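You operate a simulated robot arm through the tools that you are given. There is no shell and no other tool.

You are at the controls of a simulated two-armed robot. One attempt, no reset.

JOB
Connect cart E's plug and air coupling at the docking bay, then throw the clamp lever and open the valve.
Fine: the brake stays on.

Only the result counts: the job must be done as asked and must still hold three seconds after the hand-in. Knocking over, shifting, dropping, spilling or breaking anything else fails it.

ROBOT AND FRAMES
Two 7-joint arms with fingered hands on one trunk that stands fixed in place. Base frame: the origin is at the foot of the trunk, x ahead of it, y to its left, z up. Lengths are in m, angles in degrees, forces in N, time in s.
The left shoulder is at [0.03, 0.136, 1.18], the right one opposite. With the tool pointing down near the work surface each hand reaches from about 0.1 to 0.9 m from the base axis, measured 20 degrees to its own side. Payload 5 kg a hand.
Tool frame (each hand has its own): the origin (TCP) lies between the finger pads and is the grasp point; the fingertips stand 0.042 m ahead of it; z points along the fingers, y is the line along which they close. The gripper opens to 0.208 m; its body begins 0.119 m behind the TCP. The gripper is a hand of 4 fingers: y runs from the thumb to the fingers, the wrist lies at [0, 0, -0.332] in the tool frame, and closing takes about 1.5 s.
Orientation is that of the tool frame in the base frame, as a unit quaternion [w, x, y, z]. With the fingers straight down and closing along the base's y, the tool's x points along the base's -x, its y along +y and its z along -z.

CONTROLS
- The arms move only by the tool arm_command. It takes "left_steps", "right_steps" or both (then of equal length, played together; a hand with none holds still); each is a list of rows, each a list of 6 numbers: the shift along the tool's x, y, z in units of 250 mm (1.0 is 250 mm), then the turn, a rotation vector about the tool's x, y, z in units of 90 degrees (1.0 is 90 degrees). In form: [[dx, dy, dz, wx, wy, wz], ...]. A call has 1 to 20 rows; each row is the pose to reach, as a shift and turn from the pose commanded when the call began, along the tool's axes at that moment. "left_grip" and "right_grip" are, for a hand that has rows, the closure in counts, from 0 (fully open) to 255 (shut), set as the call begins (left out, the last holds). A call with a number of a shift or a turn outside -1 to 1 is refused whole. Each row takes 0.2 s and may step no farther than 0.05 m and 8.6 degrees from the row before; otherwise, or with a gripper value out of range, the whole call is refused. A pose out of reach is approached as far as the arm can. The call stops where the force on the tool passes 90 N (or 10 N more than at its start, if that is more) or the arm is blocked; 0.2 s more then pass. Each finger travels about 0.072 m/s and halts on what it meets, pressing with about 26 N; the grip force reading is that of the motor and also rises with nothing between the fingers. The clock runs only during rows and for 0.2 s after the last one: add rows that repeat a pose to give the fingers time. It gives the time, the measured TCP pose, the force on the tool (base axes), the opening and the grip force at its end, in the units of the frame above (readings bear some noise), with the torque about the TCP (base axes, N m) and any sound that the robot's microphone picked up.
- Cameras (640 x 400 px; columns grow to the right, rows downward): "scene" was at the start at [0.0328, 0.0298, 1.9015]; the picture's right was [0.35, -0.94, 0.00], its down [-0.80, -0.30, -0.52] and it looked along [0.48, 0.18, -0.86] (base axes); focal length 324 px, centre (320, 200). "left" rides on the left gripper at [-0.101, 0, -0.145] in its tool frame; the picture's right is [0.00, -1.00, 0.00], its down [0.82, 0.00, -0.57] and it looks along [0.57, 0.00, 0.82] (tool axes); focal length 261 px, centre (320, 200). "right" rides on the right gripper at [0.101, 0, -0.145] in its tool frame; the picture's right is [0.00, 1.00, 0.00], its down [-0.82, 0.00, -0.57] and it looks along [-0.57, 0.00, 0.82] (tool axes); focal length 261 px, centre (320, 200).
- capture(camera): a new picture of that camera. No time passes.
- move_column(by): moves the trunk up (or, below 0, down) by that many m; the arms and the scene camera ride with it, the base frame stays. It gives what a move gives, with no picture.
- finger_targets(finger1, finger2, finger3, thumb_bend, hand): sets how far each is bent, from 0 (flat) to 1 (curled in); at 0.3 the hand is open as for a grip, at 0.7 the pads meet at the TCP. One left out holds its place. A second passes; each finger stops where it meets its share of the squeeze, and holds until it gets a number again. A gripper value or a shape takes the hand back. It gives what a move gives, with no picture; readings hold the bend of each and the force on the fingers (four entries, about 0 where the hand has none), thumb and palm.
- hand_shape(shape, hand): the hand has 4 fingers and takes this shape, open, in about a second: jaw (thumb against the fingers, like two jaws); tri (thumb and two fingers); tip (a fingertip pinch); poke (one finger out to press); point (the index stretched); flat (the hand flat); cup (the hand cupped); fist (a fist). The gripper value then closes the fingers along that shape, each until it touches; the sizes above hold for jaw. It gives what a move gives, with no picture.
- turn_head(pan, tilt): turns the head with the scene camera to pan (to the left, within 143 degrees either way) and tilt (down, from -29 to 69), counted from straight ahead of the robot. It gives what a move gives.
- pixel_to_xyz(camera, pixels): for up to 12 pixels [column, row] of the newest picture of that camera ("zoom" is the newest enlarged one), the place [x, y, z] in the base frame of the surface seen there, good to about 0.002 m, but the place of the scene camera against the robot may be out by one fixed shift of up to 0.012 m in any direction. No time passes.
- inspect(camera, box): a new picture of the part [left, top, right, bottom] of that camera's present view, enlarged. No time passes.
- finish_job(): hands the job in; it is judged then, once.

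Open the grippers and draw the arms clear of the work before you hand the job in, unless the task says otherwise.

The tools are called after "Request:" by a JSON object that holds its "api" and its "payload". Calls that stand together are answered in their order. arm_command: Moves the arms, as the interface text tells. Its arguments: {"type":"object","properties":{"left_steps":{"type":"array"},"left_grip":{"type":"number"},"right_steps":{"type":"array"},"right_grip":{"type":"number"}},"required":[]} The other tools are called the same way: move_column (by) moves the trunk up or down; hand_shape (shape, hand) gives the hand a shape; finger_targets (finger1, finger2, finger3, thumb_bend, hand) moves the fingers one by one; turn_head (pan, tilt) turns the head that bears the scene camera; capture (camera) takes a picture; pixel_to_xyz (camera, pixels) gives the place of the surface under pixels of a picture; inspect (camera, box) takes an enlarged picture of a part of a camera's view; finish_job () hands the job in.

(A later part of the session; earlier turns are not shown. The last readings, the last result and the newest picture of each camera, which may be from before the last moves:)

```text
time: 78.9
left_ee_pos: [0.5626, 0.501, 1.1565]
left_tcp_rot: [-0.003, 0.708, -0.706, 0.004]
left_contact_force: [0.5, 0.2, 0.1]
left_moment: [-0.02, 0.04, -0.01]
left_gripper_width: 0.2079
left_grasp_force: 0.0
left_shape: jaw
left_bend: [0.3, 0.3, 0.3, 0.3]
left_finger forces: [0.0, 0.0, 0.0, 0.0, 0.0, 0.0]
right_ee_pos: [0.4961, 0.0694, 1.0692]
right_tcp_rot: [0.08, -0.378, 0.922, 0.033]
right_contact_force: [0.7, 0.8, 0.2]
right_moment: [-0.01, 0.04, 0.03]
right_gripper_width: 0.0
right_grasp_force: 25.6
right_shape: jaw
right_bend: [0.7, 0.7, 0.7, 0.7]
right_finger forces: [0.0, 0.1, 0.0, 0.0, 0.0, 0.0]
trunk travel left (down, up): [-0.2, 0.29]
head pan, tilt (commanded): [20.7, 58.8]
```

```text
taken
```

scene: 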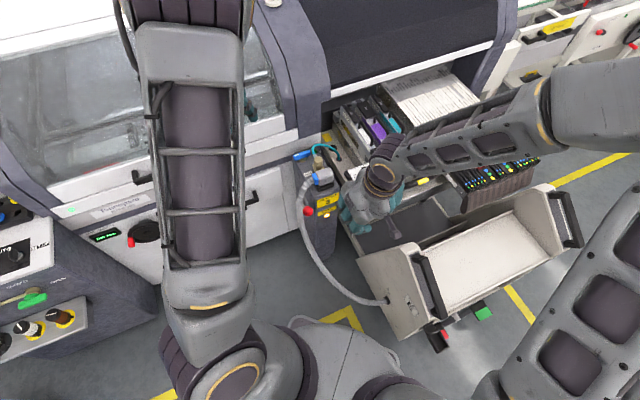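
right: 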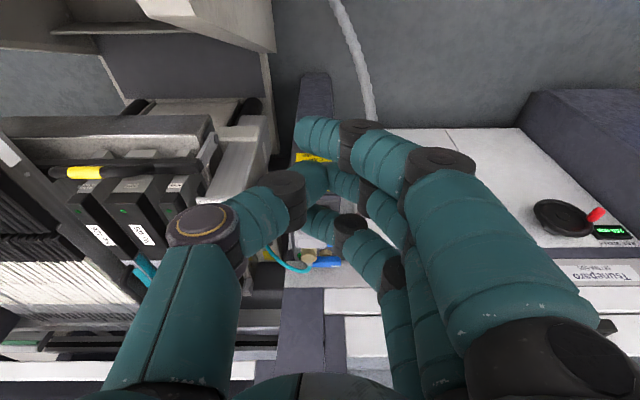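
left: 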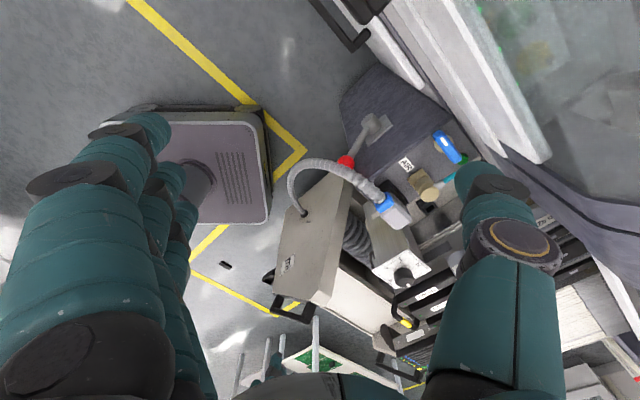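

The right hand is closed as a beak at ψ≈44°. I'll bring it down to hover above the lever's ball with the palm leaning 30° back toward the robot.

Request:
{"api": "arm_command", "payload": {"right_steps": [[-0.0832, 0.0291, 0.1209, 0, -0.0278, 0], [-0.1664, 0.0582, 0.2418, 0, -0.0556, 0], [-0.2496, 0.0873, 0.3626, 0, -0.0833, 0], [-0.3328, 0.1164, 0.4835, 0, -0.1111, 0], [-0.416, 0.1454, 0.6044, 0, -0.1389, 0], [-0.4992, 0.1745, 0.7253, 0, -0.1667, 0], [-0.5824, 0.2036, 0.8461, 0, -0.1944, 0], [-0.6656, 0.2327, 0.967, 0, -0.2222, 0]]}}

Request:
{"api": "capture", "payload": {"camera": "right"}}

Request:
{"api": "capture", "payload": {"camera": "left"}}

Request:
{"api": "inspect", "payload": {"camera": "scene", "box": [270, 150, 390, 250]}}

```text
time: 80.7
left_ee_pos: [0.5621, 0.5009, 1.156]
left_tcp_rot: [-0.002, 0.707, -0.707, 0.003]
left_contact_force: [0.3, 0.1, -0.8]
left_moment: [-0.04, 0.12, 0.02]
left_gripper_width: 0.2079
left_grasp_force: 0.0
left_shape: jaw
left_bend: [0.3, 0.3, 0.3, 0.3]
left_finger forces: [0.1, 0.0, 0.0, 0.0, 0.1, 0.1]
right_ee_pos: [0.6036, 0.2533, 0.861]
right_tcp_rot: [0.24, -0.366, 0.894, 0.098]
right_contact_force: [1.1, 0.6, -0.1]
right_moment: [-0.06, 0.13, 0.02]
right_gripper_width: 0.0
right_grasp_force: 25.8
right_shape: jaw
right_bend: [0.7, 0.7, 0.7, 0.7]
right_finger forces: [0.0, 0.0, 0.1, 0.1, 0.1, 0.1]
trunk travel left (down, up): [-0.2, 0.29]
head pan, tilt (commanded): [20.7, 58.8]
```

```text
taken
```

right: 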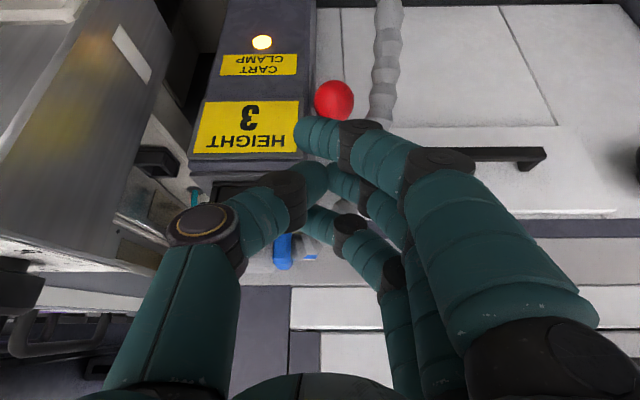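

```text
taken
```

left: 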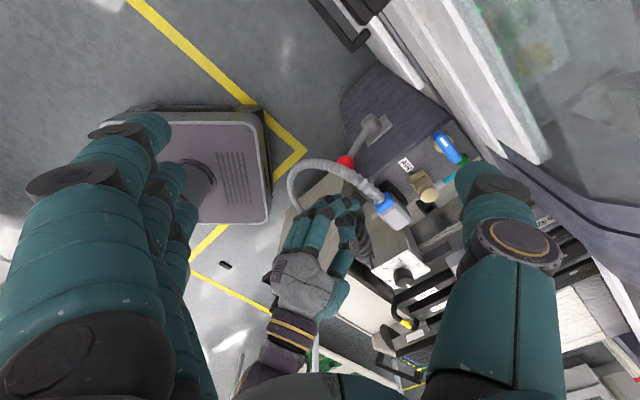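

```text
4.00 times, centred on (330, 200) of scene
```

zoom: 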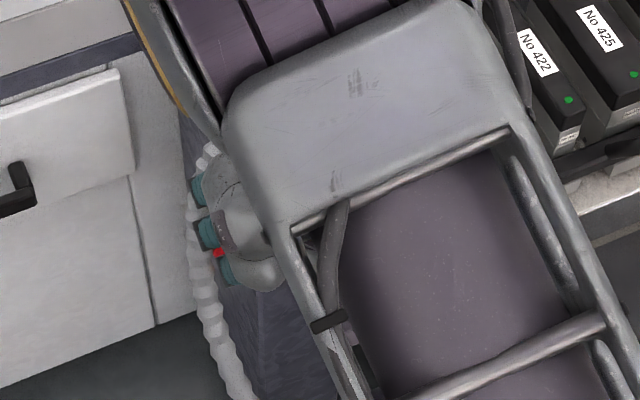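

The scene view is hidden by the arm, but the right camera shows the ball at (333,98) and the left camera shows the beak just short of it. I'll measure the ball and fingertips from both cameras.

Request:
{"api": "pixel_to_xyz", "payload": {"camera": "right", "pixels": [[333, 98], [333, 85], [345, 98], [333, 112], [310, 125], [325, 172], [315, 215], [388, 60], [375, 110], [300, 128], [318, 135], [350, 140]]}}

Request:
{"api": "inspect", "payload": {"camera": "left", "box": [280, 120, 408, 250]}}

Request:
{"api": "pixel_to_xyz", "payload": {"camera": "left", "pixels": [[346, 160], [355, 200], [350, 215], [352, 235], [325, 208], [345, 205], [365, 215], [338, 165], [360, 240], [320, 225]]}}

```text
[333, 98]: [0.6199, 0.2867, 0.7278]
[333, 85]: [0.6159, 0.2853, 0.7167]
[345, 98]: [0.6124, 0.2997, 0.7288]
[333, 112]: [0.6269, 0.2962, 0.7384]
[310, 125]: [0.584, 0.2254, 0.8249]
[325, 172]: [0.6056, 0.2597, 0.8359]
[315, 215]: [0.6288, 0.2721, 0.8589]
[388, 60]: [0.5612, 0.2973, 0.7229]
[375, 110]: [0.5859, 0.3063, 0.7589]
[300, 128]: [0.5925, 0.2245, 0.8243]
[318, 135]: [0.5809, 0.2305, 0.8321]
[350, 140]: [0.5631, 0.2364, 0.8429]
```

```text
3.08 times, centred on (344, 185) of left
```

zoom: 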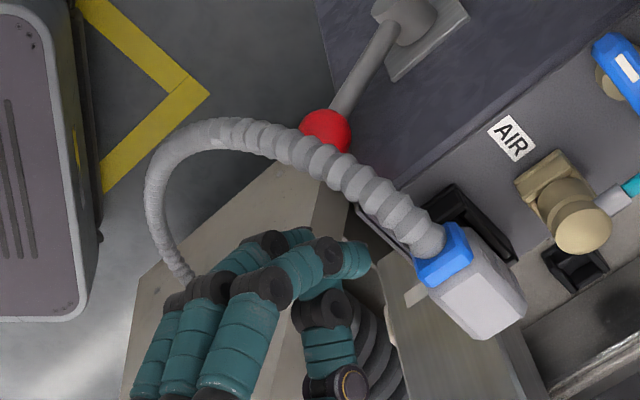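

```text
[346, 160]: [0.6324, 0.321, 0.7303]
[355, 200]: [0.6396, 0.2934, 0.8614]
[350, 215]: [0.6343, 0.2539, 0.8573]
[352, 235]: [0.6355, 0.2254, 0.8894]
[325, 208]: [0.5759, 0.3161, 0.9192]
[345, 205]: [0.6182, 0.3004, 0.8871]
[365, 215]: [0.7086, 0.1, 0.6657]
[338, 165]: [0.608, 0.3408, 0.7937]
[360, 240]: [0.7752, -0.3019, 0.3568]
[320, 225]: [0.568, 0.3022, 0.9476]
```

The finger tip is already almost over the ball (centre ≈ (0.631,0.2995,0.716)). I'll lower straight down 80 mm to just above it.

Request:
{"api": "arm_command", "payload": {"right_steps": [[0.0533, 0, 0.0923, 0, 0, 0], [0.1067, 0, 0.1847, 0, 0, 0], [0.16, 0, 0.277, 0, 0, 0]]}}

Request:
{"api": "inspect", "payload": {"camera": "left", "box": [290, 110, 390, 210]}}

Request:
{"api": "capture", "payload": {"camera": "right"}}

```text
time: 81.5
left_ee_pos: [0.5609, 0.5009, 1.1566]
left_tcp_rot: [-0.003, 0.707, -0.707, 0.004]
left_contact_force: [1.0, 0.8, -0.2]
left_moment: [-0.02, 0.03, 0.0]
left_gripper_width: 0.2082
left_grasp_force: 0.0
left_shape: jaw
left_bend: [0.3, 0.3, 0.3, 0.3]
left_finger forces: [0.1, 0.1, 0.0, 0.0, 0.1, 0.0]
right_ee_pos: [0.6024, 0.2552, 0.7802]
right_tcp_rot: [0.239, -0.367, 0.894, 0.098]
right_contact_force: [-0.3, 1.1, 0.8]
right_moment: [-0.07, 0.1, -0.03]
right_gripper_width: 0.0001
right_grasp_force: 26.0
right_shape: jaw
right_bend: [0.7, 0.7, 0.7, 0.7]
right_finger forces: [0.0, 0.0, 0.0, 0.0, 0.0, 0.1]
trunk travel left (down, up): [-0.2, 0.29]
head pan, tilt (commanded): [20.7, 58.8]
```

```text
4.00 times, centred on (340, 160) of left
```

zoom: 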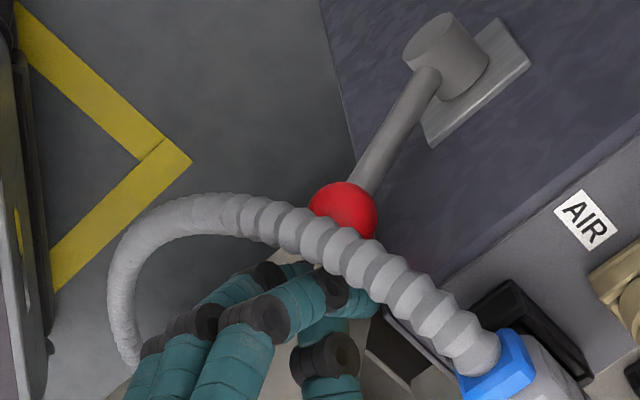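

```text
taken
```

right: 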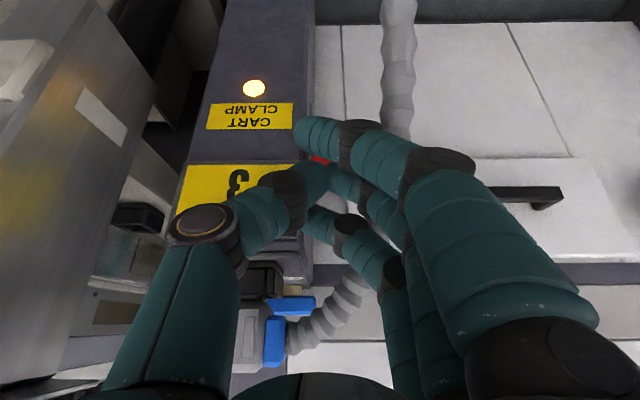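

The finger tip is just above the ball, hidden partly by the cable. I'll lower in 5 mm steps and watch for contact.

Request:
{"api": "arm_command", "payload": {"right_steps": [[0.01, 0, 0.0173, 0, 0, 0], [0.02, 0, 0.0346, 0, 0, 0], [0.03, 0, 0.052, 0, 0, 0]]}}

Request:
{"api": "inspect", "payload": {"camera": "left", "box": [290, 110, 390, 210]}}

```text
time: 82.3
left_ee_pos: [0.5613, 0.5005, 1.157]
left_tcp_rot: [-0.002, 0.707, -0.707, 0.004]
left_contact_force: [0.5, 0.5, 0.2]
left_moment: [-0.04, 0.0, -0.01]
left_gripper_width: 0.2079
left_grasp_force: 0.2
left_shape: jaw
left_bend: [0.3, 0.3, 0.3, 0.3]
left_finger forces: [0.0, 0.0, 0.0, 0.1, 0.0, 0.0]
right_ee_pos: [0.6004, 0.2555, 0.7639]
right_tcp_rot: [0.24, -0.366, 0.894, 0.099]
right_contact_force: [0.4, -0.7, 0.7]
right_moment: [-0.04, -0.05, -0.03]
right_gripper_width: 0.0002
right_grasp_force: 26.0
right_shape: jaw
right_bend: [0.7, 0.7, 0.7, 0.7]
right_finger forces: [0.1, 0.1, 0.1, 0.0, 0.1, 0.1]
trunk travel left (down, up): [-0.2, 0.29]
head pan, tilt (commanded): [20.7, 58.8]
```

```text
4.00 times, centred on (340, 160) of left
```

zoom: 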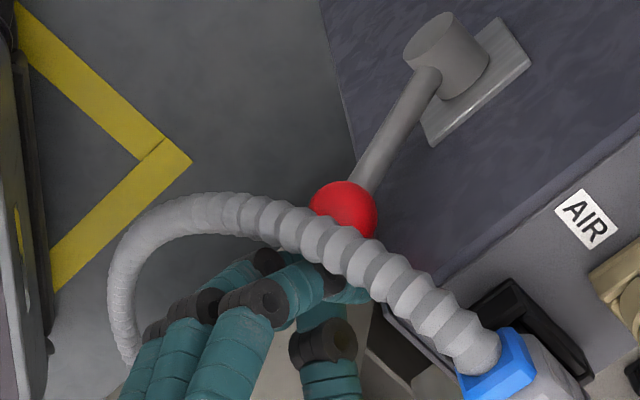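

No contact yet at z 0.764. I'll continue down in 5 mm steps.

Request:
{"api": "arm_command", "payload": {"right_steps": [[0.01, 0, 0.0173, 0, 0, 0], [0.02, 0, 0.0346, 0, 0, 0], [0.03, 0, 0.052, 0, 0, 0]]}}

Request:
{"api": "inspect", "payload": {"camera": "left", "box": [290, 110, 390, 210]}}

```text
time: 83.1
left_ee_pos: [0.5616, 0.5012, 1.1576]
left_tcp_rot: [-0.002, 0.708, -0.706, 0.004]
left_contact_force: [1.6, -0.5, 0.5]
left_moment: [0.0, 0.01, -0.01]
left_gripper_width: 0.2082
left_grasp_force: 0.0
left_shape: jaw
left_bend: [0.3, 0.3, 0.3, 0.3]
left_finger forces: [0.0, 0.0, 0.1, 0.0, 0.0, 0.0]
right_ee_pos: [0.6015, 0.2554, 0.7482]
right_tcp_rot: [0.24, -0.366, 0.894, 0.098]
right_contact_force: [0.2, 0.5, -0.1]
right_moment: [-0.01, 0.03, 0.02]
right_gripper_width: 0.0
right_grasp_force: 26.0
right_shape: jaw
right_bend: [0.7, 0.7, 0.7, 0.7]
right_finger forces: [0.0, 0.0, 0.1, 0.0, 0.0, 0.0]
trunk travel left (down, up): [-0.2, 0.29]
head pan, tilt (commanded): [20.7, 58.8]
```

```text
4.00 times, centred on (340, 160) of left
```

zoom: 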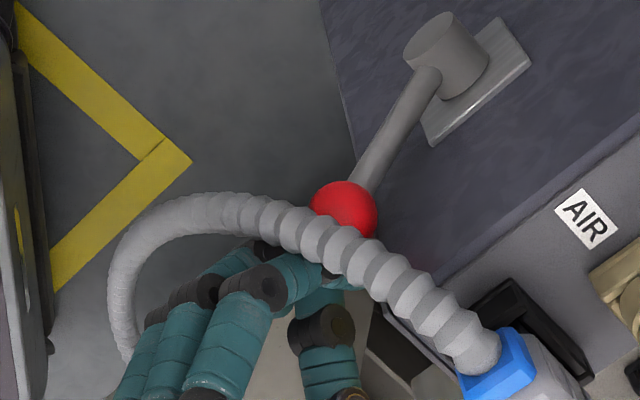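

Still no contact at z 0.748, so the tip may be passing beside the ball. I'll check in the right camera.

Request:
{"api": "capture", "payload": {"camera": "right"}}

Request:
{"api": "inspect", "payload": {"camera": "right", "box": [260, 100, 400, 260]}}

Request:
{"api": "pixel_to_xyz", "payload": {"camera": "left", "pixels": [[345, 150], [352, 158], [340, 158], [348, 178], [352, 180], [345, 182], [365, 192], [340, 195], [330, 182], [325, 185]]}}

```text
taken
```

right: 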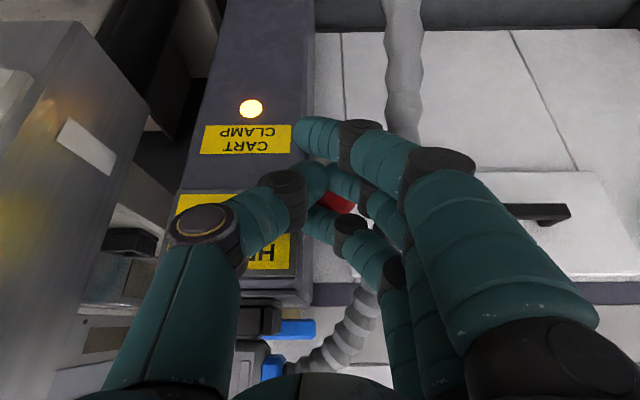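

```text
2.50 times, centred on (330, 180) of right
```

zoom: 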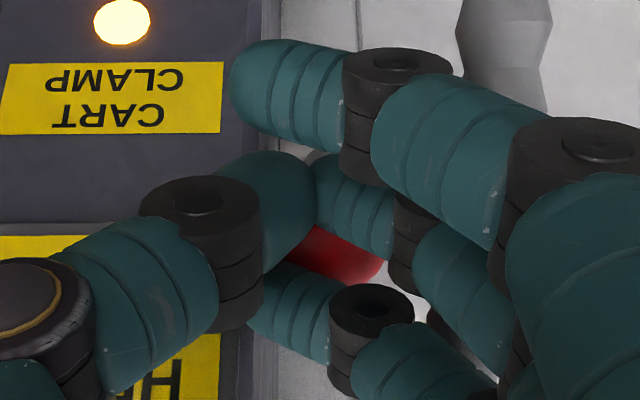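

```text
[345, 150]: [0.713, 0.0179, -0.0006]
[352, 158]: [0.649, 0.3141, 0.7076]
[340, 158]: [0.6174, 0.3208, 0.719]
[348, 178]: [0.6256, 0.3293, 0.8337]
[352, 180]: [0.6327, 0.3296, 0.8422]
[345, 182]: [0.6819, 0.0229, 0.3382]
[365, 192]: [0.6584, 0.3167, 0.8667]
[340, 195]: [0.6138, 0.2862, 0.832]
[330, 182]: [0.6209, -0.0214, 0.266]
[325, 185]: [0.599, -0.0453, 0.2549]
```

The ball lies just under the gap between fingers 2 and 3, a good cradle for pressing it. I'll keep lowering in 5 mm steps.

Request:
{"api": "arm_command", "payload": {"right_steps": [[0.01, 0, 0.0173, 0, 0, 0], [0.02, 0, 0.0346, 0, 0, 0], [0.03, 0, 0.052, 0, 0, 0]]}}

Request:
{"api": "inspect", "payload": {"camera": "right", "box": [260, 100, 400, 260]}}

Request:
{"api": "inspect", "payload": {"camera": "left", "box": [290, 110, 390, 210]}}

```text
time: 83.9
left_ee_pos: [0.5615, 0.4999, 1.1568]
left_tcp_rot: [-0.002, 0.708, -0.707, 0.004]
left_contact_force: [-0.4, 0.1, -0.8]
left_moment: [-0.06, 0.07, -0.02]
left_gripper_width: 0.2079
left_grasp_force: 0.0
left_shape: jaw
left_bend: [0.3, 0.3, 0.3, 0.3]
left_finger forces: [0.1, 0.0, 0.0, 0.1, 0.1, 0.1]
right_ee_pos: [0.6019, 0.2513, 0.7344]
right_tcp_rot: [0.238, -0.365, 0.895, 0.098]
right_contact_force: [-3.0, -6.0, 8.4]
right_moment: [0.35, -0.27, -0.06]
right_gripper_width: 0.0001
right_grasp_force: 26.3
right_shape: jaw
right_bend: [0.7, 0.7, 0.71, 0.7]
right_finger forces: [0.1, 0.0, 10.8, 0.1, 0.0, 0.0]
trunk travel left (down, up): [-0.2, 0.29]
head pan, tilt (commanded): [20.7, 58.8]
```

```text
2.50 times, centred on (330, 180) of right
```

zoom: 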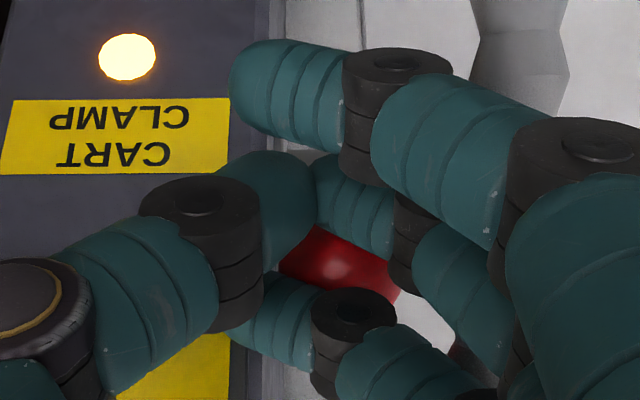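

```text
4.00 times, centred on (340, 160) of left
```

zoom: 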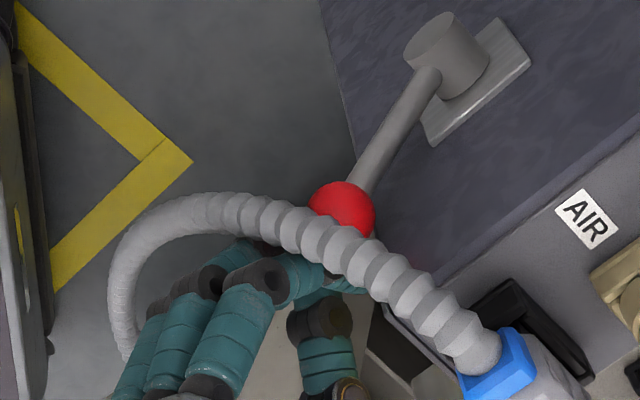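

Finger 3 touches the ball's front side, which only pushes along the lever. I'll back off and see whether the flat hand gives a better pushing shape.

Request:
{"api": "arm_command", "payload": {"right_steps": [[0.0, 0, -0.0692, 0, 0, 0], [0.0, 0, -0.2, 0, 0, 0], [0.0, 0, -0.36, 0, 0, 0]]}}

Request:
{"api": "hand_shape", "payload": {"hand": "right", "shape": "point"}}

Request:
{"api": "capture", "payload": {"camera": "right"}}

Request:
{"api": "inspect", "payload": {"camera": "left", "box": [250, 110, 410, 290]}}

```text
time: 84.7
left_ee_pos: [0.5603, 0.5004, 1.1586]
left_tcp_rot: [-0.003, 0.708, -0.706, 0.004]
left_contact_force: [-0.8, 0.4, 0.5]
left_moment: [0.06, -0.11, -0.01]
left_gripper_width: 0.2081
left_grasp_force: 0.0
left_shape: jaw
left_bend: [0.3, 0.3, 0.3, 0.3]
left_finger forces: [0.0, 0.0, 0.0, 0.0, 0.1, 0.1]
right_ee_pos: [0.5673, 0.2223, 0.8138]
right_tcp_rot: [0.239, -0.367, 0.894, 0.098]
right_contact_force: [-1.6, -0.8, 0.2]
right_moment: [0.11, -0.13, 0.01]
right_gripper_width: 0.0
right_grasp_force: 26.0
right_shape: jaw
right_bend: [0.7, 0.7, 0.7, 0.7]
right_finger forces: [0.1, 0.0, 0.0, 0.0, 0.0, 0.1]
trunk travel left (down, up): [-0.2, 0.29]
head pan, tilt (commanded): [20.7, 58.8]
```

```text
time: 85.6
left_ee_pos: [0.5622, 0.5002, 1.1569]
left_tcp_rot: [-0.002, 0.707, -0.707, 0.003]
left_contact_force: [0.0, 0.4, 1.2]
left_moment: [0.01, -0.03, -0.04]
left_gripper_width: 0.2081
left_grasp_force: 0.1
left_shape: jaw
left_bend: [0.3, 0.3, 0.3, 0.3]
left_finger forces: [0.1, 0.0, 0.0, 0.1, 0.1, 0.0]
right_ee_pos: [0.5683, 0.223, 0.8125]
right_tcp_rot: [0.24, -0.366, 0.894, 0.098]
right_contact_force: [0.2, -0.4, 0.3]
right_moment: [-0.05, -0.06, -0.04]
right_gripper_width: 0.2018
right_grasp_force: 0.0
right_shape: point
right_bend: [0.7, 0.73, 0.98, 0.43]
right_finger forces: [0.0, 0.0, 0.0, 0.0, 0.0, 0.1]
trunk travel left (down, up): [-0.2, 0.29]
head pan, tilt (commanded): [20.7, 58.8]
```

```text
taken
```

right: 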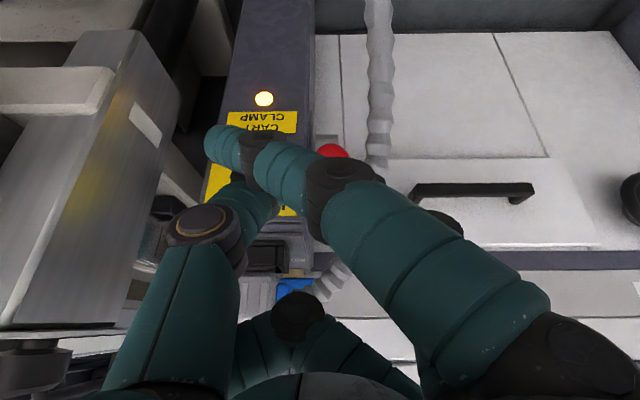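

```text
2.22 times, centred on (330, 200) of left
```

zoom: 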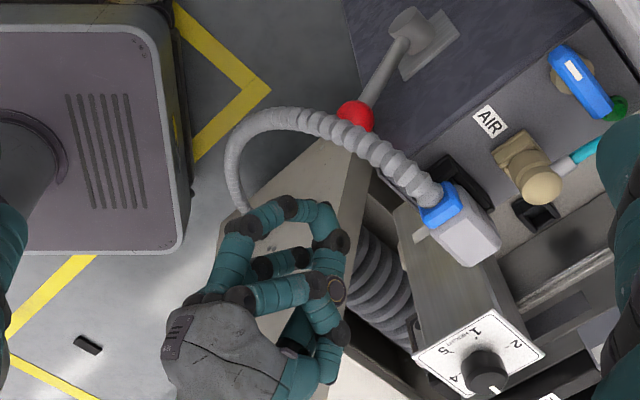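

Straight prongs come from an open hand, and the thumb is the strongest one. I'll raise and level the right hand, then yaw it +90° so the thumb faces the post, and press the ball with the thumb alone.

Request:
{"api": "arm_command", "payload": {"right_steps": [[0.0132, 0, -0.137, 0, 0.0667, 0], [0.0264, 0, -0.274, 0, 0.1333, 0], [0.0396, 0, -0.411, 0, 0.2, 0], [0.0528, 0, -0.548, 0, 0.2667, 0], [0.066, 0, -0.685, 0, 0.3333, 0]]}}

Request:
{"api": "finger_targets", "payload": {"hand": "right", "finger1": 1.0, "finger2": 1.0, "finger3": 1.0, "thumb_bend": 0.3}}

Request:
{"api": "arm_command", "payload": {"right_steps": [[-0.0314, 0.0035, 0, 0, 0, -0.0833], [-0.0628, 0.007, 0, 0, 0, -0.1667], [-0.0943, 0.0105, 0, 0, 0, -0.25], [-0.1257, 0.014, 0, 0, 0, -0.3333], [-0.1571, 0.0175, 0, 0, 0, -0.4167], [-0.1885, 0.021, 0, 0, 0, -0.5], [-0.2199, 0.0245, 0, 0, 0, -0.5833], [-0.2513, 0.028, 0, 0, 0, -0.6667], [-0.2828, 0.0315, 0, 0, 0, -0.75], [-0.3142, 0.035, 0, 0, 0, -0.8333], [-0.3456, 0.0385, 0, 0, 0, -0.9167], [-0.377, 0.042, 0, 0, 0, -1.0]]}}

Request:
{"api": "capture", "payload": {"camera": "right"}}

Request:
{"api": "capture", "payload": {"camera": "left"}}

Request:
{"api": "capture", "payload": {"camera": "scene"}}

```text
time: 86.8
left_ee_pos: [0.5611, 0.4999, 1.1574]
left_tcp_rot: [-0.003, 0.708, -0.707, 0.003]
left_contact_force: [0.4, 0.2, 0.5]
left_moment: [0.04, -0.02, 0.01]
left_gripper_width: 0.2082
left_grasp_force: 0.0
left_shape: jaw
left_bend: [0.3, 0.3, 0.3, 0.3]
left_finger forces: [0.0, 0.0, 0.1, 0.0, 0.0, 0.0]
right_ee_pos: [0.4984, 0.1525, 0.953]
right_tcp_rot: [0.0, -0.379, 0.925, 0.0]
right_contact_force: [-0.8, -0.1, 0.5]
right_moment: [0.06, -0.1, 0.04]
right_gripper_width: 0.2018
right_grasp_force: 0.1
right_shape: point
right_bend: [0.7, 0.76, 0.98, 0.42]
right_finger forces: [0.1, 0.0, 0.1, 0.0, 0.1, 0.1]
trunk travel left (down, up): [-0.2, 0.29]
head pan, tilt (commanded): [20.7, 58.8]
```

```text
time: 87.8
left_ee_pos: [0.5615, 0.4995, 1.1576]
left_tcp_rot: [-0.003, 0.708, -0.706, 0.004]
left_contact_force: [-0.5, -0.3, 0.1]
left_moment: [-0.01, 0.01, -0.01]
left_gripper_width: 0.2077
left_grasp_force: 0.1
left_shape: jaw
left_bend: [0.3, 0.3, 0.3, 0.3]
left_finger forces: [0.1, 0.0, 0.1, 0.0, 0.0, 0.0]
right_ee_pos: [0.4981, 0.1525, 0.9521]
right_tcp_rot: [0.0, -0.379, 0.925, 0.0]
right_contact_force: [-0.4, 0.3, 0.0]
right_moment: [0.01, 0.05, 0.01]
right_gripper_width: 0.1044
right_grasp_force: 0.1
right_shape: fingers
right_bend: [1.0, 1.0, 1.0, 0.3]
right_finger forces: [0.0, 0.0, 0.1, 0.0, 0.0, 0.0]
trunk travel left (down, up): [-0.2, 0.29]
head pan, tilt (commanded): [20.7, 58.8]
```

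```text
time: 90.4
left_ee_pos: [0.5607, 0.5019, 1.1571]
left_tcp_rot: [-0.002, 0.708, -0.706, 0.004]
left_contact_force: [0.6, -0.3, -0.2]
left_moment: [-0.03, 0.0, 0.04]
left_gripper_width: 0.2078
left_grasp_force: 0.1
left_shape: jaw
left_bend: [0.3, 0.3, 0.3, 0.3]
left_finger forces: [0.1, 0.0, 0.1, 0.0, 0.1, 0.1]
right_ee_pos: [0.5571, 0.2262, 0.9533]
right_tcp_rot: [0.0, 0.922, -0.387, 0.0]
right_contact_force: [-0.4, -0.6, 0.1]
right_moment: [-0.02, -0.01, 0.02]
right_gripper_width: 0.1046
right_grasp_force: 0.1
right_shape: fingers
right_bend: [1.0, 1.0, 1.0, 0.3]
right_finger forces: [0.0, 0.0, 0.1, 0.0, 0.1, 0.0]
trunk travel left (down, up): [-0.2, 0.29]
head pan, tilt (commanded): [20.7, 58.8]
```

```text
taken
```

right: 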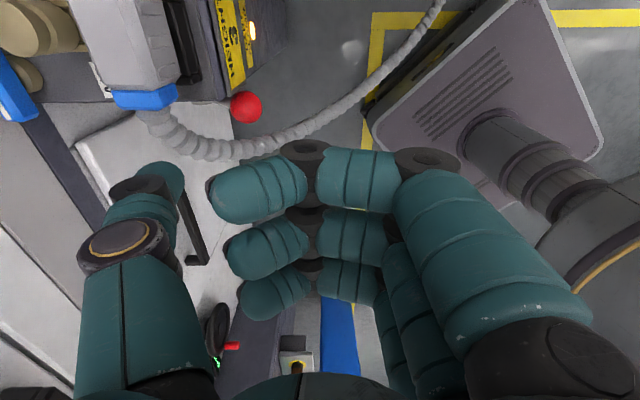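

```text
taken
```

left: 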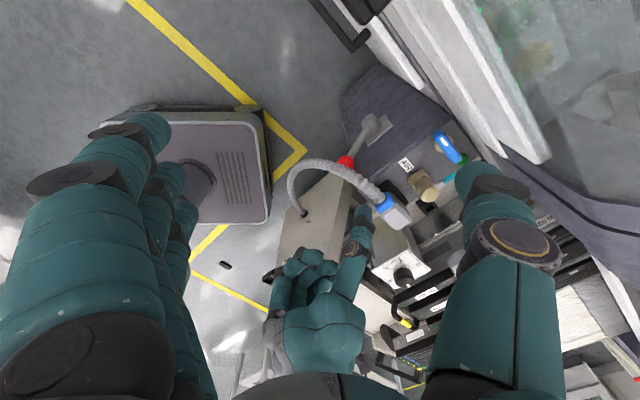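

```text
taken
```

scene: 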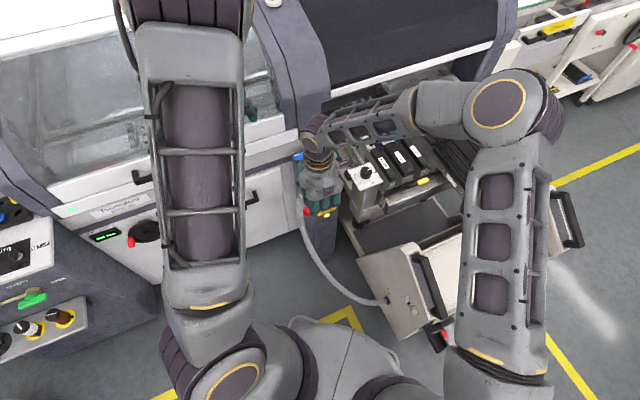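

The thumb now points down by itself with the ball at (245,108) in the right view. I'll verify where the thumb tip is against the ball.

Request:
{"api": "pixel_to_xyz", "payload": {"camera": "right", "pixels": [[170, 170], [180, 185], [160, 175], [150, 200], [245, 108], [240, 100], [250, 115], [150, 130], [200, 148], [240, 150], [300, 132]]}}

Request:
{"api": "pixel_to_xyz", "payload": {"camera": "left", "pixels": [[363, 208], [360, 215], [366, 212], [362, 225], [345, 160], [358, 205]]}}

Request:
{"api": "inspect", "payload": {"camera": "left", "box": [310, 130, 420, 260]}}

```text
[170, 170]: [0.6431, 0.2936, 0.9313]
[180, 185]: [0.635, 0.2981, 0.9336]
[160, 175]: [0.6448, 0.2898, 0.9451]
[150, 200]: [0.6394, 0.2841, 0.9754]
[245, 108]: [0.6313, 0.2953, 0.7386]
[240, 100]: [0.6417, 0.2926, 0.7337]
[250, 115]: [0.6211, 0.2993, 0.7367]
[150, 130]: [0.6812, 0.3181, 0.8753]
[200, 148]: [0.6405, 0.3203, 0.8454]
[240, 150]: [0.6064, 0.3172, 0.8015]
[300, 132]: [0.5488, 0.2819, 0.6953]
```

```text
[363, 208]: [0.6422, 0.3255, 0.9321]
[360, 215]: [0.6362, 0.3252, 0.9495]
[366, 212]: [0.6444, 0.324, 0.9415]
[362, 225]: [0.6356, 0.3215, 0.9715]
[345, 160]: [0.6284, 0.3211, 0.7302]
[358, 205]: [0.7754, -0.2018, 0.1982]
```

```text
3.08 times, centred on (365, 195) of left
```

zoom: 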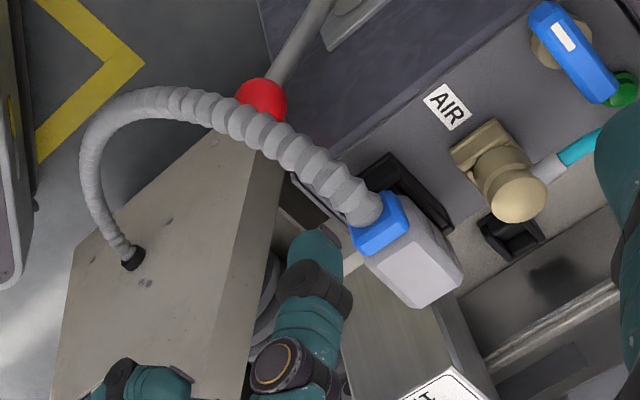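

The thumb's centre is about 13 mm further toward the post than the ball, and the cable passes close behind. I'll lean the palm 15° toward the robot so that the thumb comes in from the front, and lower to just above the ball.

Request:
{"api": "arm_command", "payload": {"right_steps": [[-0.0015, 0.0153, 0.06, 0.0417, 0, 0], [-0.003, 0.0305, 0.2, 0.0834, 0, 0], [-0.0045, 0.0458, 0.36, 0.125, 0, 0], [-0.006, 0.061, 0.492, 0.1667, 0, 0]]}}

Request:
{"api": "capture", "payload": {"camera": "right"}}

Request:
{"api": "inspect", "payload": {"camera": "left", "box": [300, 120, 410, 250]}}

Request:
{"api": "pixel_to_xyz", "payload": {"camera": "right", "pixels": [[170, 170], [180, 185], [165, 180], [200, 190], [190, 180], [210, 180]]}}

```text
time: 91.4
left_ee_pos: [0.5606, 0.5008, 1.1568]
left_tcp_rot: [-0.002, 0.708, -0.706, 0.004]
left_contact_force: [-0.1, 0.5, -0.2]
left_moment: [-0.09, 0.03, 0.02]
left_gripper_width: 0.2081
left_grasp_force: 0.1
left_shape: jaw
left_bend: [0.3, 0.3, 0.3, 0.3]
left_finger forces: [0.1, 0.0, 0.0, 0.0, 0.1, 0.0]
right_ee_pos: [0.5455, 0.2165, 0.829]
right_tcp_rot: [-0.119, 0.915, -0.383, 0.05]
right_contact_force: [0.4, 1.1, -0.1]
right_moment: [-0.08, 0.1, -0.02]
right_gripper_width: 0.1046
right_grasp_force: 0.1
right_shape: fingers
right_bend: [1.0, 1.0, 1.0, 0.3]
right_finger forces: [0.2, 0.0, 0.0, 0.0, 0.1, 0.0]
trunk travel left (down, up): [-0.2, 0.29]
head pan, tilt (commanded): [20.7, 58.8]
```

```text
taken
```

right: 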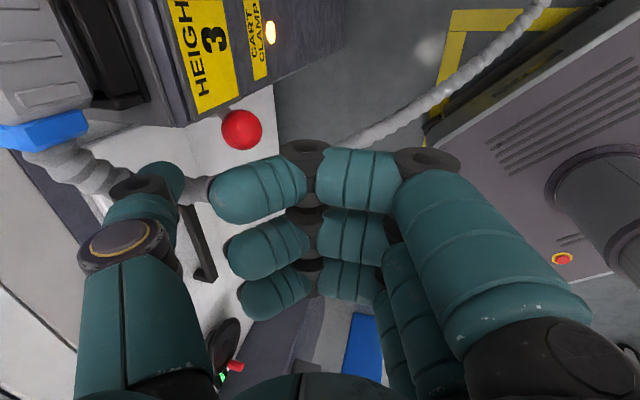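

```text
3.08 times, centred on (355, 185) of left
```

zoom: 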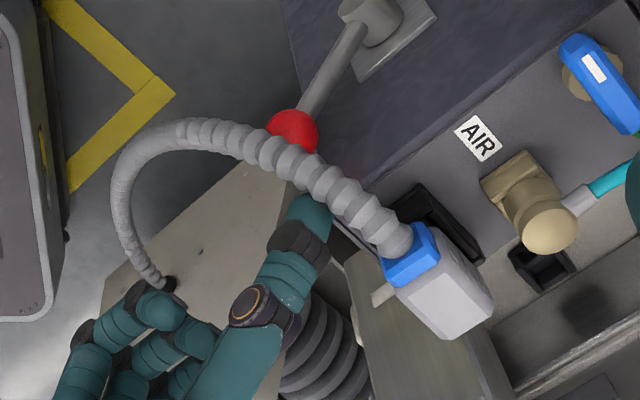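

```text
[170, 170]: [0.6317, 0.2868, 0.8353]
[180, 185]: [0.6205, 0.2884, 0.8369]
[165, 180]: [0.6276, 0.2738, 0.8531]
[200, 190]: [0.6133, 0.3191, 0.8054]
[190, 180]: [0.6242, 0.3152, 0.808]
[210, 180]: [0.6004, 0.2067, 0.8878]
```

The thumb tip is now right over the ball in front of the cable. I'll lower 60 mm, then continue in fine steps.

Request:
{"api": "arm_command", "payload": {"right_steps": [[0, 0.0311, 0.1159, 0, 0, 0], [0, 0.0622, 0.2318, 0, 0, 0]]}}

Request:
{"api": "inspect", "payload": {"camera": "left", "box": [300, 110, 400, 210]}}

Request:
{"api": "capture", "payload": {"camera": "right"}}

```text
time: 92.0
left_ee_pos: [0.5609, 0.5003, 1.1578]
left_tcp_rot: [-0.004, 0.707, -0.707, 0.003]
left_contact_force: [-0.1, -0.2, -0.9]
left_moment: [0.03, 0.04, -0.04]
left_gripper_width: 0.2077
left_grasp_force: 0.1
left_shape: jaw
left_bend: [0.3, 0.3, 0.3, 0.3]
left_finger forces: [0.0, 0.0, 0.0, 0.0, 0.0, 0.0]
right_ee_pos: [0.5466, 0.2173, 0.7679]
right_tcp_rot: [-0.12, 0.914, -0.383, 0.05]
right_contact_force: [0.4, -0.1, 0.5]
right_moment: [-0.05, 0.07, 0.0]
right_gripper_width: 0.1044
right_grasp_force: 0.1
right_shape: fingers
right_bend: [1.0, 1.0, 1.0, 0.3]
right_finger forces: [0.1, 0.1, 0.1, 0.0, 0.1, 0.0]
trunk travel left (down, up): [-0.2, 0.29]
head pan, tilt (commanded): [20.7, 58.8]
```

```text
4.00 times, centred on (350, 160) of left
```

zoom: 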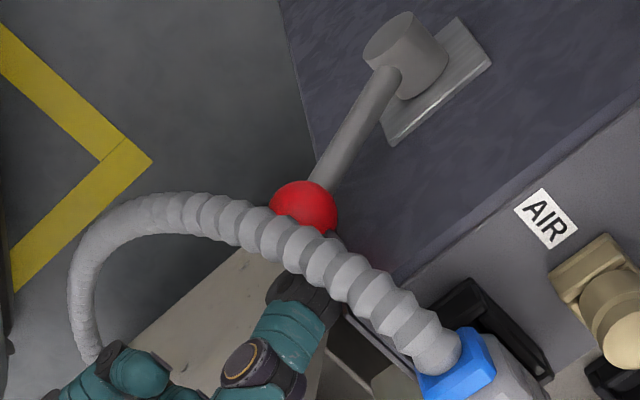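

```text
taken
```

right: 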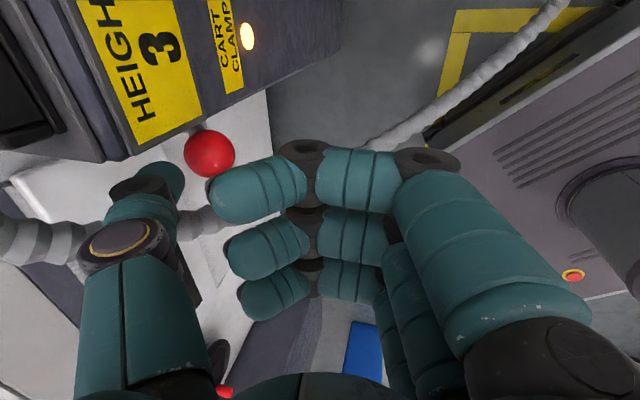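

I'll measure the thumb tip against the ball again at this height, since in the right view the tip (170,175) appears left of the ball (209,152).

Request:
{"api": "pixel_to_xyz", "payload": {"camera": "right", "pixels": [[209, 152], [200, 145], [218, 160], [170, 165], [180, 180], [183, 190], [160, 170], [150, 180], [175, 200], [190, 170]]}}

Request:
{"api": "inspect", "payload": {"camera": "right", "box": [120, 110, 280, 230]}}

```text
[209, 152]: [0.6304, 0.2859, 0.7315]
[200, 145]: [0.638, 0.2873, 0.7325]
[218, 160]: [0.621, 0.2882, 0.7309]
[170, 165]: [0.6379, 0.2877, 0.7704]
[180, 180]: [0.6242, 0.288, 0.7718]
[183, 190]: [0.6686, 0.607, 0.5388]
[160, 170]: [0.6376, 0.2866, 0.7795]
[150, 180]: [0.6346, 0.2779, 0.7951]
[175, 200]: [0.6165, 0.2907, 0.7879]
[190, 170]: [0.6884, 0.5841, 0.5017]
```

```text
3.33 times, centred on (200, 170) of right
```

zoom: 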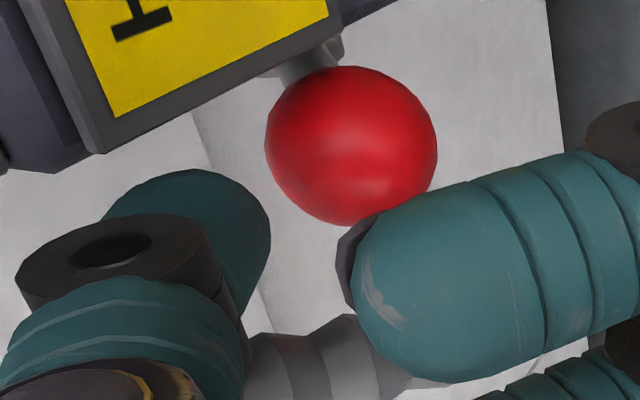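

The thumb tip's centre is within 1–2 mm directly above the ball's centre, 45 mm higher. I'll bias it 6 mm toward the post and lower 15 mm to make contact.

Request:
{"api": "arm_command", "payload": {"right_steps": [[0, -0.0232, 0.0062, 0, 0, 0], [0, -0.018, 0.0255, 0, 0, 0], [0, -0.0129, 0.0449, 0, 0, 0], [0, -0.0077, 0.0642, 0, 0, 0]]}}

Request:
{"api": "inspect", "payload": {"camera": "right", "box": [120, 110, 280, 230]}}

```text
time: 93.0
left_ee_pos: [0.5615, 0.5004, 1.1577]
left_tcp_rot: [-0.003, 0.707, -0.707, 0.004]
left_contact_force: [0.0, -0.7, 0.0]
left_moment: [0.02, -0.02, 0.0]
left_gripper_width: 0.2078
left_grasp_force: 0.0
left_shape: jaw
left_bend: [0.3, 0.3, 0.3, 0.3]
left_finger forces: [0.1, 0.0, 0.1, 0.0, 0.1, 0.0]
right_ee_pos: [0.551, 0.2218, 0.7542]
right_tcp_rot: [-0.121, 0.914, -0.383, 0.05]
right_contact_force: [0.7, -0.5, 0.2]
right_moment: [0.03, 0.01, -0.01]
right_gripper_width: 0.1047
right_grasp_force: 0.0
right_shape: fingers
right_bend: [1.0, 1.0, 1.0, 0.3]
right_finger forces: [0.0, 0.0, 0.0, 0.1, 0.0, 0.0]
trunk travel left (down, up): [-0.2, 0.29]
head pan, tilt (commanded): [20.7, 58.8]
```

```text
3.33 times, centred on (200, 170) of right
```

zoom: 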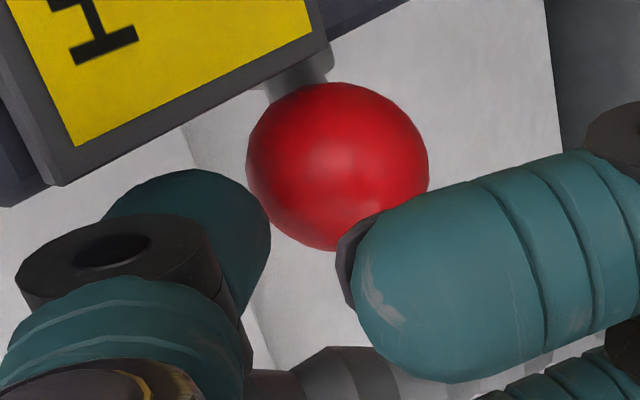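

Nearly touching, but no force yet. I'll lower another 15 mm in 5 mm steps.

Request:
{"api": "arm_command", "payload": {"right_steps": [[0, 0.0052, 0.0193, 0, 0, 0], [0, 0.0104, 0.0386, 0, 0, 0], [0, 0.0155, 0.058, 0, 0, 0]]}}

Request:
{"api": "inspect", "payload": {"camera": "right", "box": [120, 110, 280, 230]}}

Request:
{"api": "inspect", "payload": {"camera": "left", "box": [300, 110, 400, 210]}}

```text
time: 93.8
left_ee_pos: [0.5619, 0.5005, 1.1569]
left_tcp_rot: [-0.003, 0.707, -0.707, 0.003]
left_contact_force: [-0.1, 0.8, 0.1]
left_moment: [-0.03, 0.01, 0.01]
left_gripper_width: 0.2081
left_grasp_force: 0.1
left_shape: jaw
left_bend: [0.3, 0.3, 0.3, 0.3]
left_finger forces: [0.0, 0.0, 0.1, 0.2, 0.0, 0.1]
right_ee_pos: [0.5506, 0.2229, 0.7406]
right_tcp_rot: [-0.121, 0.914, -0.383, 0.052]
right_contact_force: [-1.5, -2.6, 11.5]
right_moment: [0.93, -0.94, -0.04]
right_gripper_width: 0.1058
right_grasp_force: 4.4
right_shape: fingers
right_bend: [1.0, 1.0, 1.0, 0.29]
right_finger forces: [0.0, 0.0, 0.0, 0.1, 8.9, 0.0]
trunk travel left (down, up): [-0.2, 0.29]
head pan, tilt (commanded): [20.7, 58.8]
```

```text
3.33 times, centred on (200, 170) of right
```

zoom: 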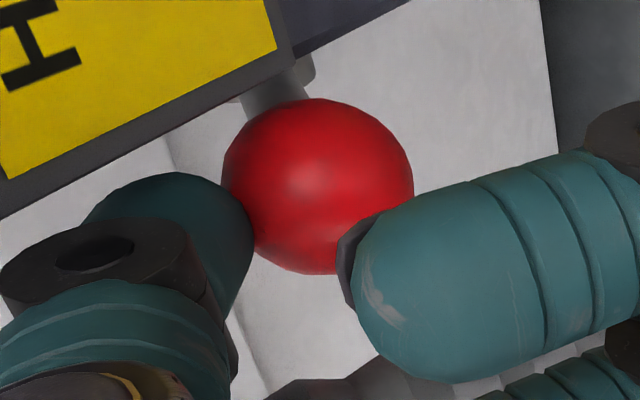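

```text
4.00 times, centred on (350, 160) of left
```

zoom: 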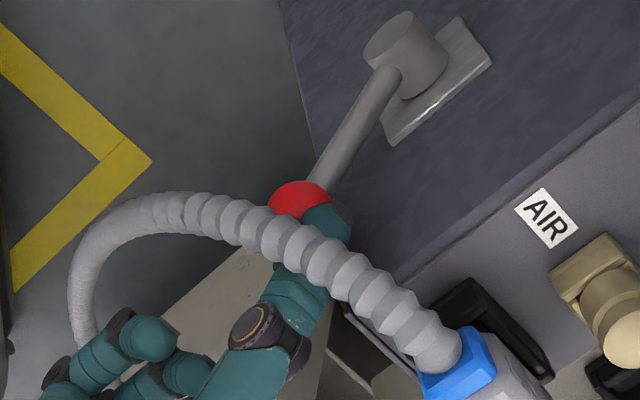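

Contact on the ball's top at 11.5 N. I'll press down another 10 mm to see whether the lever gives way downward.

Request:
{"api": "arm_command", "payload": {"right_steps": [[0, 0.0052, 0.0193, 0, 0, 0], [0, 0.0104, 0.0386, 0, 0, 0]]}}

Request:
{"api": "inspect", "payload": {"camera": "left", "box": [300, 110, 400, 210]}}

Request:
{"api": "inspect", "payload": {"camera": "right", "box": [120, 110, 280, 230]}}

```text
time: 94.4
left_ee_pos: [0.5609, 0.5004, 1.1584]
left_tcp_rot: [-0.003, 0.708, -0.707, 0.003]
left_contact_force: [0.0, 0.3, 0.1]
left_moment: [0.04, -0.03, 0.02]
left_gripper_width: 0.2079
left_grasp_force: 0.1
left_shape: jaw
left_bend: [0.3, 0.3, 0.3, 0.3]
left_finger forces: [0.0, 0.1, 0.0, 0.0, 0.1, 0.0]
right_ee_pos: [0.5517, 0.2212, 0.7309]
right_tcp_rot: [-0.121, 0.915, -0.382, 0.051]
right_contact_force: [0.6, 0.1, 4.6]
right_moment: [0.44, -0.43, -0.02]
right_gripper_width: 0.106
right_grasp_force: 2.0
right_shape: fingers
right_bend: [1.0, 1.0, 1.0, 0.29]
right_finger forces: [0.0, 0.1, 0.0, 0.0, 4.4, 0.0]
trunk travel left (down, up): [-0.2, 0.29]
head pan, tilt (commanded): [20.7, 58.8]
```

```text
4.00 times, centred on (350, 160) of left
```

zoom: 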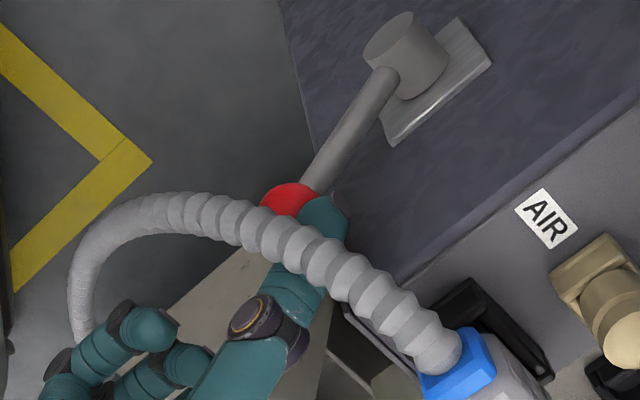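

```text
3.33 times, centred on (200, 170) of right
```

zoom: 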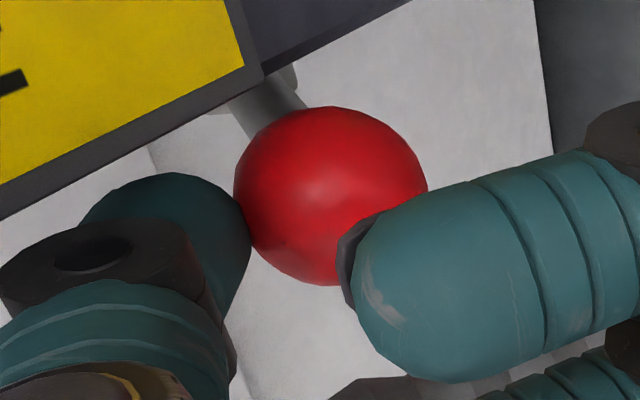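

The lever is giving way downward with only about 5 N. I'll follow its arc down and slightly toward the robot to about horizontal.

Request:
{"api": "arm_command", "payload": {"right_steps": [[0, 0.0274, 0.028, 0, 0, 0], [0, 0.0548, 0.0561, 0, 0, 0], [0, 0.081, 0.0936, 0, 0, 0], [0, 0.1072, 0.1312, 0, 0, 0], [0, 0.1266, 0.1725, 0, 0, 0], [0, 0.146, 0.2139, 0, 0, 0]]}}

Request:
{"api": "inspect", "payload": {"camera": "left", "box": [280, 100, 400, 210]}}

Request:
{"api": "capture", "payload": {"camera": "right"}}

```text
time: 95.8
left_ee_pos: [0.5622, 0.5004, 1.1578]
left_tcp_rot: [-0.003, 0.707, -0.707, 0.005]
left_contact_force: [0.0, 1.1, 0.7]
left_moment: [0.0, -0.02, 0.03]
left_gripper_width: 0.2077
left_grasp_force: 0.0
left_shape: jaw
left_bend: [0.3, 0.3, 0.3, 0.3]
left_finger forces: [0.0, 0.1, 0.1, 0.0, 0.0, 0.0]
right_ee_pos: [0.5349, 0.2055, 0.6676]
right_tcp_rot: [-0.12, 0.915, -0.383, 0.05]
right_contact_force: [-0.2, 0.3, 0.6]
right_moment: [-0.01, 0.05, 0.0]
right_gripper_width: 0.1051
right_grasp_force: 0.0
right_shape: fingers
right_bend: [1.0, 1.0, 1.0, 0.3]
right_finger forces: [0.0, 0.1, 0.0, 0.0, 0.2, 0.1]
trunk travel left (down, up): [-0.2, 0.29]
head pan, tilt (commanded): [20.7, 58.8]
```

```text
3.64 times, centred on (340, 155) of left
```

zoom: 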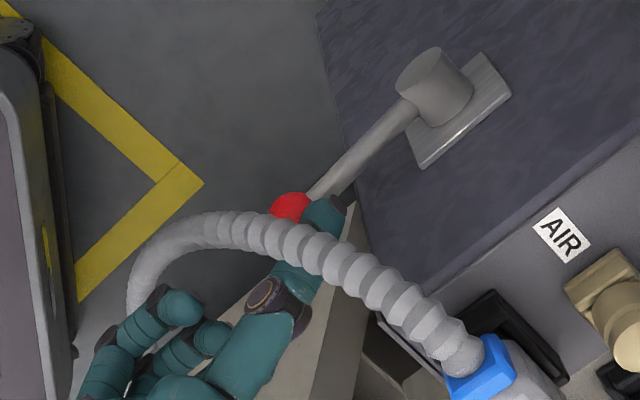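

```text
taken
```

right: 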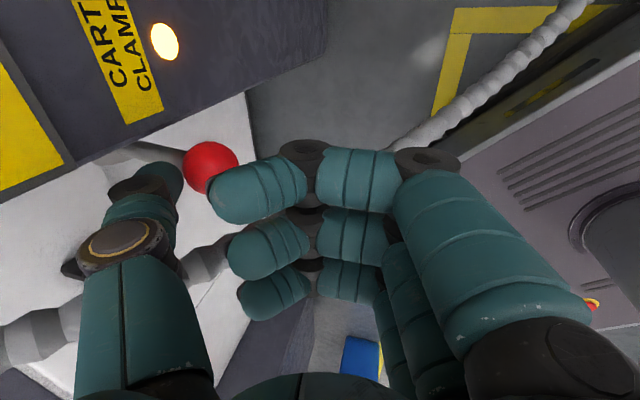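

The lever is now about horizontal and stays there; the light is still amber. I'll continue pushing it down along its arc.

Request:
{"api": "arm_command", "payload": {"right_steps": [[0, 0.0118, 0.044, 0, 0, 0], [0, 0.0236, 0.0881, 0, 0, 0], [0, 0.0275, 0.1336, 0, 0, 0], [0, 0.0315, 0.1792, 0, 0, 0]]}}

Request:
{"api": "inspect", "payload": {"camera": "left", "box": [280, 100, 400, 210]}}

Request:
{"api": "capture", "payload": {"camera": "right"}}

```text
time: 96.8
left_ee_pos: [0.5621, 0.5003, 1.1574]
left_tcp_rot: [-0.003, 0.708, -0.706, 0.004]
left_contact_force: [0.0, -0.1, 1.3]
left_moment: [-0.01, -0.01, -0.01]
left_gripper_width: 0.208
left_grasp_force: 0.2
left_shape: jaw
left_bend: [0.3, 0.3, 0.3, 0.3]
left_finger forces: [0.1, 0.0, 0.0, 0.0, 0.0, 0.0]
right_ee_pos: [0.5384, 0.2096, 0.6238]
right_tcp_rot: [-0.12, 0.914, -0.384, 0.05]
right_contact_force: [0.8, -0.5, 0.5]
right_moment: [0.03, -0.05, -0.03]
right_gripper_width: 0.1049
right_grasp_force: 0.1
right_shape: fingers
right_bend: [1.0, 1.0, 1.0, 0.3]
right_finger forces: [0.0, 0.0, 0.0, 0.1, 0.4, 0.1]
trunk travel left (down, up): [-0.2, 0.29]
head pan, tilt (commanded): [20.7, 58.8]
```

```text
3.64 times, centred on (340, 155) of left
```

zoom: 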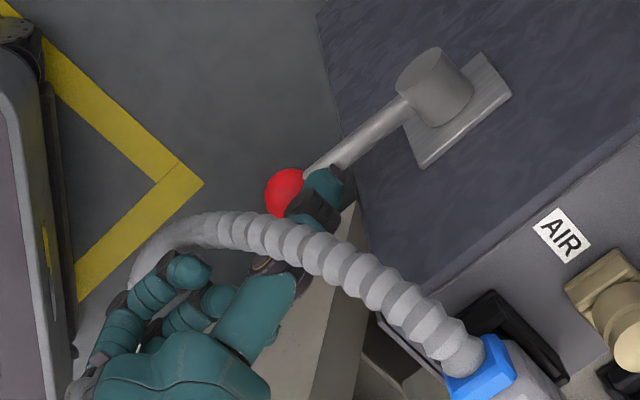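

```text
taken
```

right: 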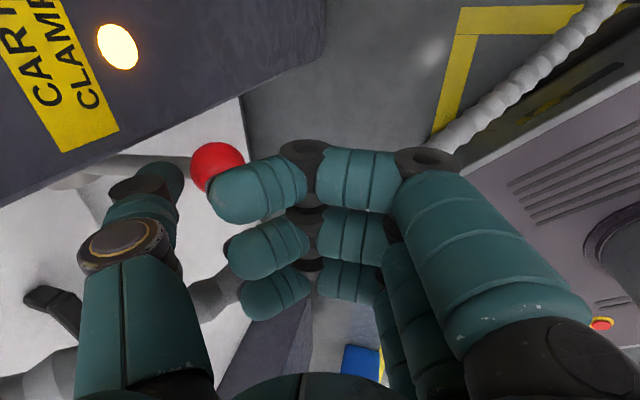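

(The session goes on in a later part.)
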